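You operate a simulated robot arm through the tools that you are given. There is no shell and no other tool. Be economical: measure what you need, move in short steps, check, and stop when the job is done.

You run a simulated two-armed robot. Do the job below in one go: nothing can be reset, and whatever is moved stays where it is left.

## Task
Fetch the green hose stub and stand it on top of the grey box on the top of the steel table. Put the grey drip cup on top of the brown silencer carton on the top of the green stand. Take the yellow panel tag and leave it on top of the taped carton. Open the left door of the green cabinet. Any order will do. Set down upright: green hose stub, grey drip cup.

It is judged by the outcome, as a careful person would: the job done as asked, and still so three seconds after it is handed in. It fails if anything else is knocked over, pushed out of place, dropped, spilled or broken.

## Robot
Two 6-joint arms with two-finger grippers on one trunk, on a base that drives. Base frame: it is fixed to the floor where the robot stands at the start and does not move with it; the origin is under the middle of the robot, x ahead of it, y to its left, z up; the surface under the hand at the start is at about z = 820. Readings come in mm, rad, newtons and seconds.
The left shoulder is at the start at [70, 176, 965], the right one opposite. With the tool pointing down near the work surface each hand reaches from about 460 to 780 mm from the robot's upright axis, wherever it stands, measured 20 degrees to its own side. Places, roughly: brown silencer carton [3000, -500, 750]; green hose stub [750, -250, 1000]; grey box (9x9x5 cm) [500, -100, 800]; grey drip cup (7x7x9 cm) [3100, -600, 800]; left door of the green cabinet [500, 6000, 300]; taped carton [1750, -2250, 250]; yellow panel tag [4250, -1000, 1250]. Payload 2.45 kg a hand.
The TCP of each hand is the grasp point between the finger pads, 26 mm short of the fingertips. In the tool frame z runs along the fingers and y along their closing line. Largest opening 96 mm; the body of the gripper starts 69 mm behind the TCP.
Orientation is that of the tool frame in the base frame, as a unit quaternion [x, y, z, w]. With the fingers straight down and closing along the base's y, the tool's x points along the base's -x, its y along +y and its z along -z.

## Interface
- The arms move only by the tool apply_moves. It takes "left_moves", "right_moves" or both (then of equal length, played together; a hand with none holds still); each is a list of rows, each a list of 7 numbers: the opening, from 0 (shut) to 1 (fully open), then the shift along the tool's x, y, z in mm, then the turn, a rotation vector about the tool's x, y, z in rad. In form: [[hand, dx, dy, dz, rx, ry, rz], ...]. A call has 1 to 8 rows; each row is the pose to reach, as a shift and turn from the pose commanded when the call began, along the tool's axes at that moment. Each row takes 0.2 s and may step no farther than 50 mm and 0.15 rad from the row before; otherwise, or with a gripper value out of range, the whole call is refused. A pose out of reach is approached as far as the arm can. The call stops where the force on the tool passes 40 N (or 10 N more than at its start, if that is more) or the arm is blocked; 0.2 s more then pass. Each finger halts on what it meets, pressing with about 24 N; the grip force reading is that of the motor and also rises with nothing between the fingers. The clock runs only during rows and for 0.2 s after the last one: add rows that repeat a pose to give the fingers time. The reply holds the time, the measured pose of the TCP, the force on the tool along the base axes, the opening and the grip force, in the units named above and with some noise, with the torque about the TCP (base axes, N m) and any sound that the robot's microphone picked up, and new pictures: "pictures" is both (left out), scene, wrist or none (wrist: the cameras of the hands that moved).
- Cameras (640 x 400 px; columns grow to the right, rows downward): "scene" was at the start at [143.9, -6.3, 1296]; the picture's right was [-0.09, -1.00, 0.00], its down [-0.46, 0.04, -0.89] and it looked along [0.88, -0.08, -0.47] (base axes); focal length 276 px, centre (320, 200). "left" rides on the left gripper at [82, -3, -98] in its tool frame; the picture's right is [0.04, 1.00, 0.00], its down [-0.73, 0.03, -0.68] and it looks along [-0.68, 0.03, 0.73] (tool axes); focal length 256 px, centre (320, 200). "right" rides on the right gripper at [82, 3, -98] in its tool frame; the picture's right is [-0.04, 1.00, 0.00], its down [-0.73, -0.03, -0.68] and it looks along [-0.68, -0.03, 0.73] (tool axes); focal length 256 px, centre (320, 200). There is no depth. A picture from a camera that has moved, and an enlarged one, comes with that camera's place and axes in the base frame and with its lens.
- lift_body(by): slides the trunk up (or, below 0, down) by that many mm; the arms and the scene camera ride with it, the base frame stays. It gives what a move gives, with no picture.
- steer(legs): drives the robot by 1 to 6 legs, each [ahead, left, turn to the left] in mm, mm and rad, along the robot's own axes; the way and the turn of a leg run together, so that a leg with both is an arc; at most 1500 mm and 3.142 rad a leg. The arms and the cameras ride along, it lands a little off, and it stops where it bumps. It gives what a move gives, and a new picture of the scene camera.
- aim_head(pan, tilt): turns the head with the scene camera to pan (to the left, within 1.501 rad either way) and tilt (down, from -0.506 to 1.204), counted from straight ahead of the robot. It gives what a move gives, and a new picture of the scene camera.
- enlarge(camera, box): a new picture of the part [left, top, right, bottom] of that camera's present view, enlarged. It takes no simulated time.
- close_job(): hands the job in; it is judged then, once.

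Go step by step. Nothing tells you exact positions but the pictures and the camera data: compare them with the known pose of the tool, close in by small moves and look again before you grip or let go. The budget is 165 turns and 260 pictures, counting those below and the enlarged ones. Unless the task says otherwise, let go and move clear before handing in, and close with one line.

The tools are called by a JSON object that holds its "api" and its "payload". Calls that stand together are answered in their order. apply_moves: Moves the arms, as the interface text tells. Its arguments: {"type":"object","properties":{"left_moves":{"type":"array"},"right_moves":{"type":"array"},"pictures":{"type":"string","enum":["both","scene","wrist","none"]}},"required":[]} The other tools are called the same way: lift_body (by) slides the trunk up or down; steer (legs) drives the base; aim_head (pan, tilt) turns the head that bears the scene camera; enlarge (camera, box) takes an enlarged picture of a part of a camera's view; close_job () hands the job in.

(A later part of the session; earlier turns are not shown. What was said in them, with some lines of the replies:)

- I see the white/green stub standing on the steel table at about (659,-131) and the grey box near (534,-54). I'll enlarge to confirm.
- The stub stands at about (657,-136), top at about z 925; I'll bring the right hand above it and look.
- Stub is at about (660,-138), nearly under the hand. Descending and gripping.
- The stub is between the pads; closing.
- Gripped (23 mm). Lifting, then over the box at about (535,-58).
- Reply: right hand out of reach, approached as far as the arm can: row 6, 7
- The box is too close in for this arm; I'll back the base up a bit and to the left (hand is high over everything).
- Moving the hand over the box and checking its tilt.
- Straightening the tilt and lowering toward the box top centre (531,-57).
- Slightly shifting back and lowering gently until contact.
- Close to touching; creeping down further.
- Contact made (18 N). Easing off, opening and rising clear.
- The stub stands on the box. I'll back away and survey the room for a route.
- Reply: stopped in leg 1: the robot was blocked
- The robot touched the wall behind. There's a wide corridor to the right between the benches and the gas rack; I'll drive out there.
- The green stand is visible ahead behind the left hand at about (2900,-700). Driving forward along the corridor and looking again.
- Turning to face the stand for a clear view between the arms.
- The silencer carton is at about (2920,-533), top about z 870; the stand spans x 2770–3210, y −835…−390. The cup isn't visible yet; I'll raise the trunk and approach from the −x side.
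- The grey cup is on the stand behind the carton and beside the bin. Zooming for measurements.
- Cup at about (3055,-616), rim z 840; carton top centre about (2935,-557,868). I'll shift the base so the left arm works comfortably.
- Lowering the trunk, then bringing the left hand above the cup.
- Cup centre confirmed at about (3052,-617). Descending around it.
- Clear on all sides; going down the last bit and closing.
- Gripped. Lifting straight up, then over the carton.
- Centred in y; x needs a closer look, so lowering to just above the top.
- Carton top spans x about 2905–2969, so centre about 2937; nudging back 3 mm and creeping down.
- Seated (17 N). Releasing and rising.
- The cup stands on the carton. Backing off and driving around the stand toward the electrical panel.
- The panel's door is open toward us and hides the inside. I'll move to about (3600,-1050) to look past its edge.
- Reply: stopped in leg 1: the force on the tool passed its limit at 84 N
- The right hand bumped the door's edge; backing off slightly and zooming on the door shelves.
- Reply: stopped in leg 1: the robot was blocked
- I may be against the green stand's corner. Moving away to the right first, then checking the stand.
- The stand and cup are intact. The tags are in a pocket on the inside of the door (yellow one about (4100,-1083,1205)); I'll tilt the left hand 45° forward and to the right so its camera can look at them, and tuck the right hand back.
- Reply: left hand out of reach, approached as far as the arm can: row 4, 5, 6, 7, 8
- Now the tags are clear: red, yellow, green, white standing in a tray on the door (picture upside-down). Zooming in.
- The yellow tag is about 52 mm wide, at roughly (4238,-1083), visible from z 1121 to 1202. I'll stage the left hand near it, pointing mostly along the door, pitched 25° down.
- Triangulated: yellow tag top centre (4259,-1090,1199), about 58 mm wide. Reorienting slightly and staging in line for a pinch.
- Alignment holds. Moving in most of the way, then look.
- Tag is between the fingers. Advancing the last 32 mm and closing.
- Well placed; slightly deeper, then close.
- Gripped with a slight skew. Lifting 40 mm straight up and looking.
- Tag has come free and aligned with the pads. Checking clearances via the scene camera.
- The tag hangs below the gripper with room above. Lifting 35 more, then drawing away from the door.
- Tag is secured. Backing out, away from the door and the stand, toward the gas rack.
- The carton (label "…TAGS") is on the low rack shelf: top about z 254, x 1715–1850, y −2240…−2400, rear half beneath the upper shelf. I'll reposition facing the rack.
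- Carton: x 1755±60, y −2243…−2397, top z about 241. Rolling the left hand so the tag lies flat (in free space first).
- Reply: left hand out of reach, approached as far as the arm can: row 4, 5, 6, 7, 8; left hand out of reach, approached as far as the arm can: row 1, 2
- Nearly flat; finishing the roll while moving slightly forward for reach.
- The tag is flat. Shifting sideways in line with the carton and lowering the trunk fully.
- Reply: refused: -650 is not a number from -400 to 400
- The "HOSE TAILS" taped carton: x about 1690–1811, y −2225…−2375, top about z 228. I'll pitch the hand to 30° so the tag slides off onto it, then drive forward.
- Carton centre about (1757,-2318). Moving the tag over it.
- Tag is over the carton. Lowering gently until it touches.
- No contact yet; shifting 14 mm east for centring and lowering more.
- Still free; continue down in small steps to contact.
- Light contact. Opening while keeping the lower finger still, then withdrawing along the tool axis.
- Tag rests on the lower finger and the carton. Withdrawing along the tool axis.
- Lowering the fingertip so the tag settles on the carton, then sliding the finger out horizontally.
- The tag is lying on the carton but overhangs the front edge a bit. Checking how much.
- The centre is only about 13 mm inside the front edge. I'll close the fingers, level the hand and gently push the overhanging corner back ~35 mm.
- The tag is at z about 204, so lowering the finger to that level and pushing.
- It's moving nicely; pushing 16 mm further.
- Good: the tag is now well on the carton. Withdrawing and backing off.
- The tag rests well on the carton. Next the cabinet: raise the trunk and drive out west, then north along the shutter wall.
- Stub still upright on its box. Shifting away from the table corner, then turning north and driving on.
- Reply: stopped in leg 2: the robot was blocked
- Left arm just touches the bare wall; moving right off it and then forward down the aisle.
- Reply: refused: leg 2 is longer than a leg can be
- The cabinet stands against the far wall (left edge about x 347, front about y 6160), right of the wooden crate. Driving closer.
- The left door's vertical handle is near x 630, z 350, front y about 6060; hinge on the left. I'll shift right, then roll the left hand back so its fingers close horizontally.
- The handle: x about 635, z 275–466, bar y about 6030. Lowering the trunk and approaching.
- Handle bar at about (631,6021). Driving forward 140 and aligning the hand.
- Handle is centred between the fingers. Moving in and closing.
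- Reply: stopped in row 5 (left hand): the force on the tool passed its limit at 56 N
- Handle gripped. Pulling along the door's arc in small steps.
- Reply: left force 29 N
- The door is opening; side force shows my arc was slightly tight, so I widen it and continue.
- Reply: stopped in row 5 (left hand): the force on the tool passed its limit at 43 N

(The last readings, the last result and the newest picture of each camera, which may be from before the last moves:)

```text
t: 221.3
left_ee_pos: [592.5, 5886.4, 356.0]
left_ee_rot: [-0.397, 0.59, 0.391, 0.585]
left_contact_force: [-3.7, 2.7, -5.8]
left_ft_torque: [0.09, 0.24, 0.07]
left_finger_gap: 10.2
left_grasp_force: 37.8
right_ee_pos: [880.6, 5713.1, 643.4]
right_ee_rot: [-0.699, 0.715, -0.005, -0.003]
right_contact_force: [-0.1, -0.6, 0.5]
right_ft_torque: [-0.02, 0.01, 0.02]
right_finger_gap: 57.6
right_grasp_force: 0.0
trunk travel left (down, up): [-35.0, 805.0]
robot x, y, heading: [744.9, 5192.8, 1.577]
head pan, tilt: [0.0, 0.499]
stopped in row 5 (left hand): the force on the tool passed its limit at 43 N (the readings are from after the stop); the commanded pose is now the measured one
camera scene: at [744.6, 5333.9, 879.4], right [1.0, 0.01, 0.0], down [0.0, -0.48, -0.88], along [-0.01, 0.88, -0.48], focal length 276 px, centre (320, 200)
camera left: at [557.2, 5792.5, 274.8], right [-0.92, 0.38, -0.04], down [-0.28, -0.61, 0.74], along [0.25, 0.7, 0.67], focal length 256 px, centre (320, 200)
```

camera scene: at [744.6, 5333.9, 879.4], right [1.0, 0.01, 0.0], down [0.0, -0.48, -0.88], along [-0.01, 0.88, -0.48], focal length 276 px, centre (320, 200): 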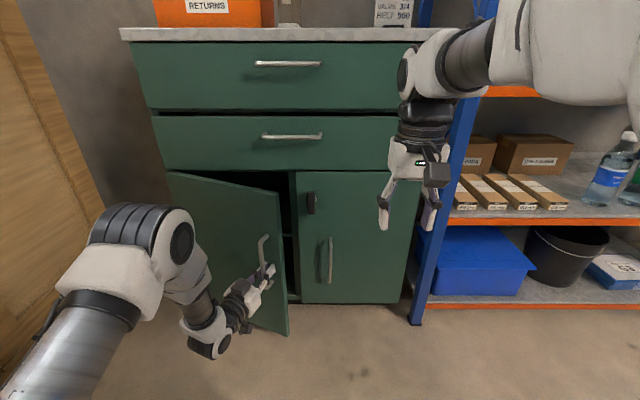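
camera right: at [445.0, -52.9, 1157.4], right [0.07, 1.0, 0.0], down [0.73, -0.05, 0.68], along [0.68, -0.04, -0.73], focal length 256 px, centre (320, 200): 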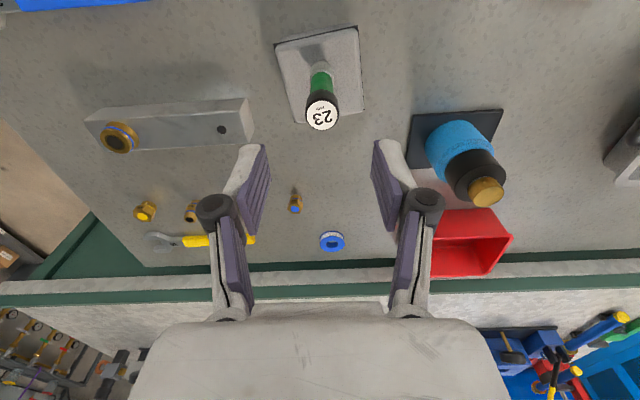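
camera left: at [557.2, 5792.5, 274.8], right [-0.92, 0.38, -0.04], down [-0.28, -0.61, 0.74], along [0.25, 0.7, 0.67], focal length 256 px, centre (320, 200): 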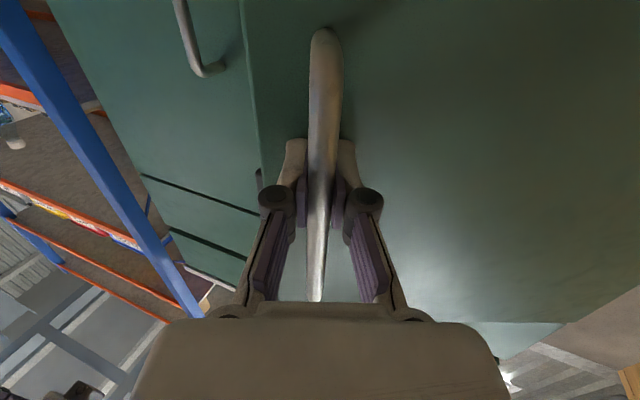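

Refined hinge at about (312,6044). Continuing the arc to about 45°.

{"api": "apply_moves", "payload": {"left_moves": [[0, 0, 2.5, -15, 0.05, 0, 0], [0, 0, 6, -30, 0.1, 0, 0], [0, 0, 10, -46, 0.15, 0, 0], [0, 0, 15, -61, 0.2, 0, 0], [0, 0, 20, -76, 0.25, 0, 0], [0, 0, 26, -91, 0.3, 0, 0], [0, 0, 33, -105, 0.35, 0, 0], [0, 0, 41, -119, 0.4, 0, 0]]}}

```text
t: 223.1
left_ee_pos: [519.9, 5796.5, 356.4]
left_ee_rot: [-0.283, 0.652, 0.275, 0.648]
left_contact_force: [-0.7, 0.3, -5.1]
left_ft_torque: [0.81, -0.17, 0.16]
left_finger_gap: 10.0
left_grasp_force: 37.8
right_ee_pos: [880.5, 5713.2, 645.3]
right_ee_rot: [-0.699, 0.715, -0.004, -0.002]
right_contact_force: [-0.5, 0.1, 0.5]
right_ft_torque: [0.0, 0.03, -0.01]
right_finger_gap: 57.9
right_grasp_force: 0.0
trunk travel left (down, up): [-35.0, 805.0]
robot x, y, heading: [746.0, 5190.7, 1.578]
head pan, tilt: [0.0, 0.499]
stopped in row 8 (left hand): the force on the tool passed its limit at 42 N (the readings are from after the stop); the commanded pose is now the measured one
camera scene: at [744.9, 5333.3, 879.7], right [1.0, 0.01, 0.0], down [0.0, -0.48, -0.88], along [0.0, 0.88, -0.48], focal length 276 px, centre (320, 200)
camera left: at [453.1, 5722.2, 274.9], right [-0.72, 0.69, -0.05], down [-0.49, -0.46, 0.74], along [0.49, 0.56, 0.67], focal length 256 px, centre (320, 200)
```

scene: 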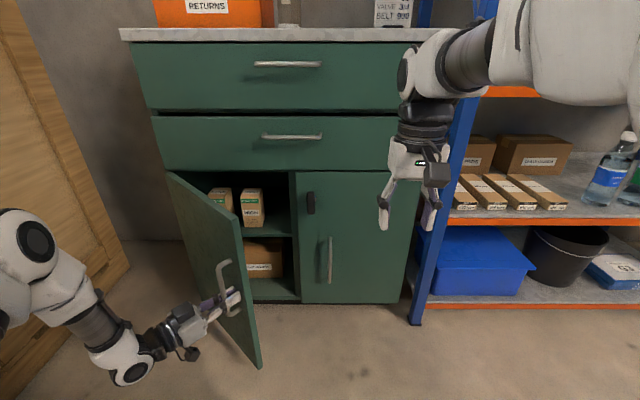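
left: 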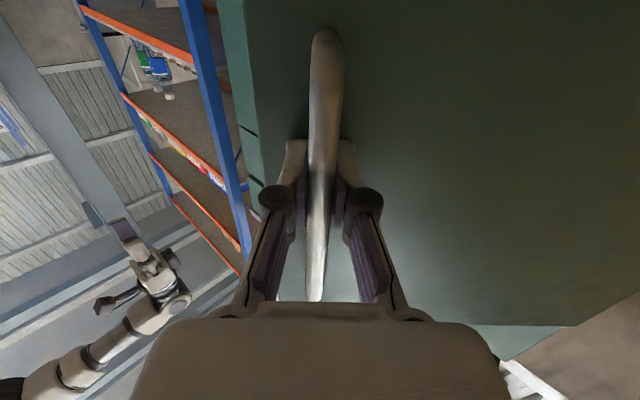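

Open about 44°. Continuing toward ~65°.

{"api": "apply_moves", "payload": {"left_moves": [[0, 0, 2, -16, 0.05, 0, 0], [0, 0, 5, -32, 0.1, 0, 0], [0, 0, 9, -47, 0.15, 0, 0], [0, 0, 13, -63, 0.2, 0, 0], [0, 0, 19, -78, 0.25, 0, 0], [0, 0, 25, -93, 0.3, 0, 0], [0, 0, 31, -107, 0.35, 0, 0], [0, 0, 39, -121, 0.4, 0, 0]]}}

```text
t: 224.9
left_ee_pos: [408.1, 5735.7, 356.7]
left_ee_rot: [-0.149, 0.693, 0.14, 0.691]
left_contact_force: [2.3, -10.8, -13.0]
left_ft_torque: [0.67, 0.41, 0.16]
left_finger_gap: 10.2
left_grasp_force: 37.5
right_ee_pos: [880.6, 5714.2, 644.4]
right_ee_rot: [-0.699, 0.715, -0.006, -0.002]
right_contact_force: [0.1, 0.0, -0.3]
right_ft_torque: [0.02, 0.0, -0.01]
right_finger_gap: 57.6
right_grasp_force: 0.1
trunk travel left (down, up): [-35.0, 805.0]
robot x, y, heading: [741.6, 5192.3, 1.574]
head pan, tilt: [0.0, 0.499]
camera scene: at [744.6, 5333.4, 879.4], right [1.0, 0.01, 0.0], down [0.0, -0.48, -0.88], along [0.0, 0.88, -0.48], focal length 276 px, centre (320, 200)
camera left: at [318.8, 5691.9, 274.5], right [-0.4, 0.92, -0.05], down [-0.63, -0.23, 0.74], along [0.66, 0.33, 0.67], focal length 256 px, centre (320, 200)
```

scene: 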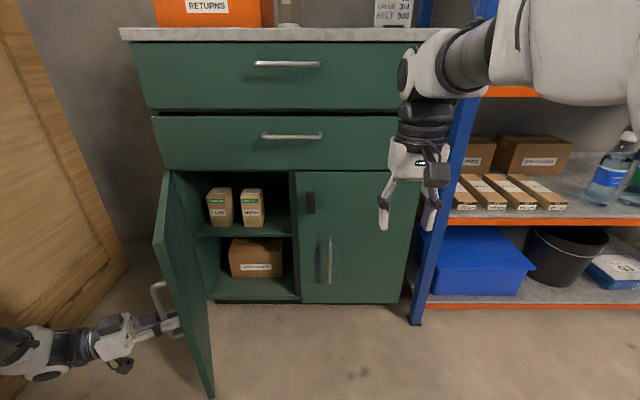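
left: 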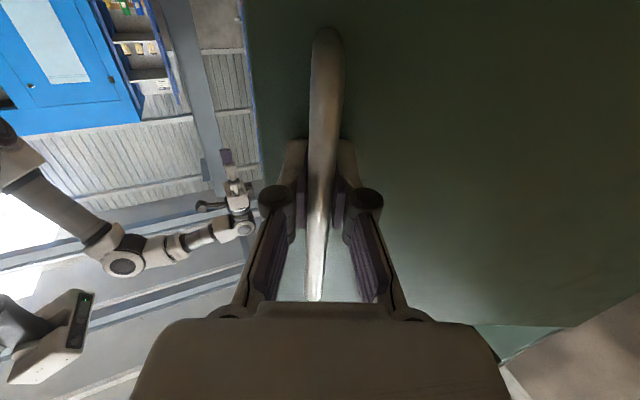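

Door is open about 66°. A bit more, then release.

{"api": "apply_moves", "payload": {"left_moves": [[0, 0, 2, -16, 0.05, 0, 0], [0, 0, 5, -32, 0.1, 0, 0], [0, 0, 9, -47, 0.15, 0, 0], [0, 0, 9, -47, 0.15, 0, 0]], "pictures": "scene"}}

```text
t: 225.9
left_ee_pos: [361.2, 5723.6, 356.8]
left_ee_rot: [-0.096, 0.702, 0.087, 0.701]
left_contact_force: [3.6, -29.1, -17.0]
left_ft_torque: [0.76, 0.23, 0.21]
left_finger_gap: 10.5
left_grasp_force: 37.8
right_ee_pos: [879.6, 5713.2, 644.8]
right_ee_rot: [-0.699, 0.715, -0.004, -0.002]
right_contact_force: [0.0, -0.9, -0.4]
right_ft_torque: [0.03, -0.01, 0.02]
right_finger_gap: 57.6
right_grasp_force: 0.0
trunk travel left (down, up): [-35.0, 805.0]
robot x, y, heading: [744.2, 5186.6, 1.577]
head pan, tilt: [0.0, 0.499]
camera scene: at [744.2, 5332.8, 879.5], right [1.0, 0.01, 0.0], down [0.0, -0.48, -0.88], along [0.0, 0.88, -0.48], focal length 276 px, centre (320, 200)
```

scene: 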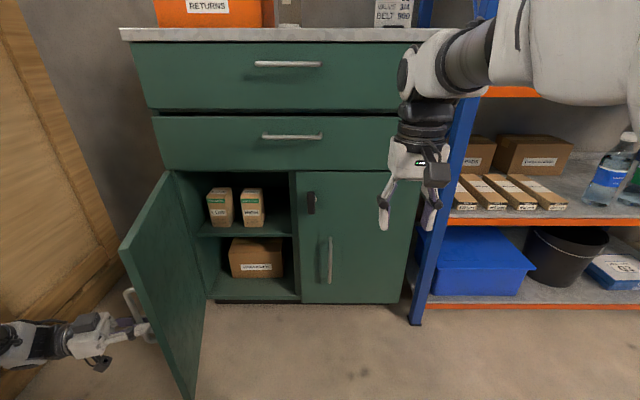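

About 75° open. Releasing the handle and withdrawing.

{"api": "apply_moves", "payload": {"left_moves": [[0.15, 0, 0, 0, 0, 0, 0], [0.3, 0, 0, 0, 0, 0, 0], [0.4, 0, 0, 0, 0, 0, 0], [0.4, 0, 0, -20, 0, 0, 0], [0.4, 0, 0, -40, 0, 0, 0], [0.4, 0, 0, -55, 0, 0, 0]]}}

```text
t: 227.3
left_ee_pos: [307.6, 5713.2, 357.4]
left_ee_rot: [-0.095, 0.702, 0.088, 0.7]
left_contact_force: [-0.6, -0.8, 0.0]
left_ft_torque: [0.0, 0.0, 0.01]
left_finger_gap: 38.5
left_grasp_force: 0.1
right_ee_pos: [880.9, 5712.4, 645.0]
right_ee_rot: [-0.699, 0.715, -0.003, -0.002]
right_contact_force: [0.2, -0.7, 0.8]
right_ft_torque: [-0.01, 0.01, -0.01]
right_finger_gap: 57.6
right_grasp_force: 0.0
trunk travel left (down, up): [-35.0, 805.0]
robot x, y, heading: [744.8, 5193.7, 1.578]
head pan, tilt: [0.0, 0.499]
camera scene: at [745.1, 5332.9, 879.6], right [1.0, 0.01, 0.0], down [0.0, -0.48, -0.88], along [0.0, 0.88, -0.48], focal length 276 px, centre (320, 200)
camera left: at [213.3, 5682.1, 275.5], right [-0.26, 0.97, -0.05], down [-0.66, -0.14, 0.74], along [0.7, 0.22, 0.68], focal length 256 px, centre (320, 200)
```

scene: 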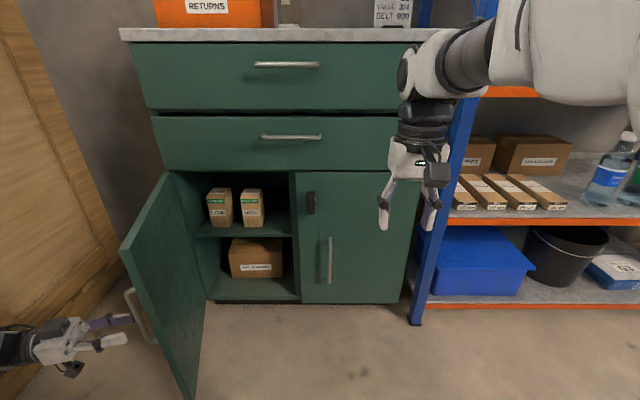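
left: 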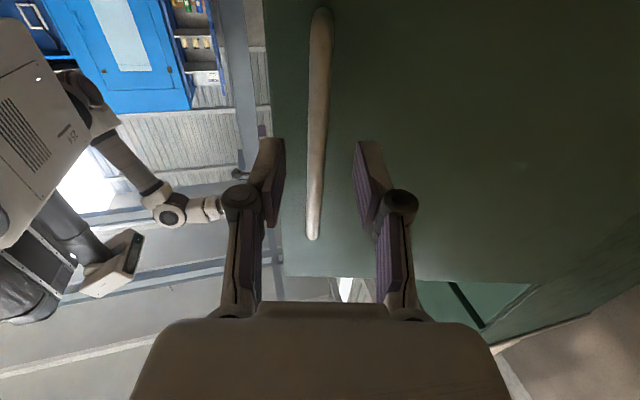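

Handle released. Backing away straight and verifying.

{"api": "steer", "payload": {"legs": [[-350, 0, 0]]}}

```text
t: 229.5
left_ee_pos: [310.4, 5369.0, 358.1]
left_ee_rot: [-0.094, 0.702, 0.086, 0.7]
left_contact_force: [0.2, -1.0, 0.4]
left_ft_torque: [-0.01, -0.01, 0.01]
left_finger_gap: 38.5
left_grasp_force: 0.0
right_ee_pos: [882.4, 5370.5, 644.5]
right_ee_rot: [-0.699, 0.716, -0.003, -0.003]
right_contact_force: [0.1, -0.2, 0.4]
right_ft_torque: [-0.02, 0.01, -0.01]
right_finger_gap: 57.5
right_grasp_force: 0.1
trunk travel left (down, up): [-35.0, 805.0]
robot x, y, heading: [746.0, 4845.9, 1.576]
head pan, tilt: [0.0, 0.499]
camera scene: at [746.8, 4990.1, 879.6], right [1.0, 0.0, 0.0], down [0.0, -0.48, -0.88], along [0.0, 0.88, -0.48], focal length 276 px, centre (320, 200)
```

scene: 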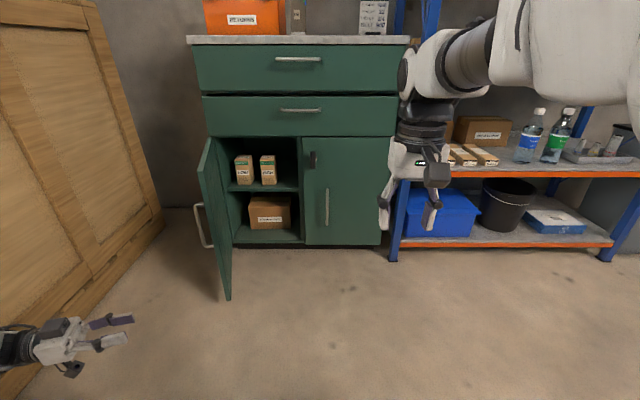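

The door stays open, and the last views I had of the stub, cup and tag showed each one in place. Handing in.

{"api": "close_job", "payload": {}}

```text
The job is handed in.
```

I did all four parts and handed the job in: the hose stub stands upright on the grey box, the drip cup stands upright on the silencer carton, the yellow tag lies on the taped carton, and the cabinet's left door is open about 75°. The tag slightly overhangs the carton's front edge. On the way I bumped the electrical panel door (84 N) and probably brushed the green stand. Neither looked moved afterwards, and the cup was still in place.
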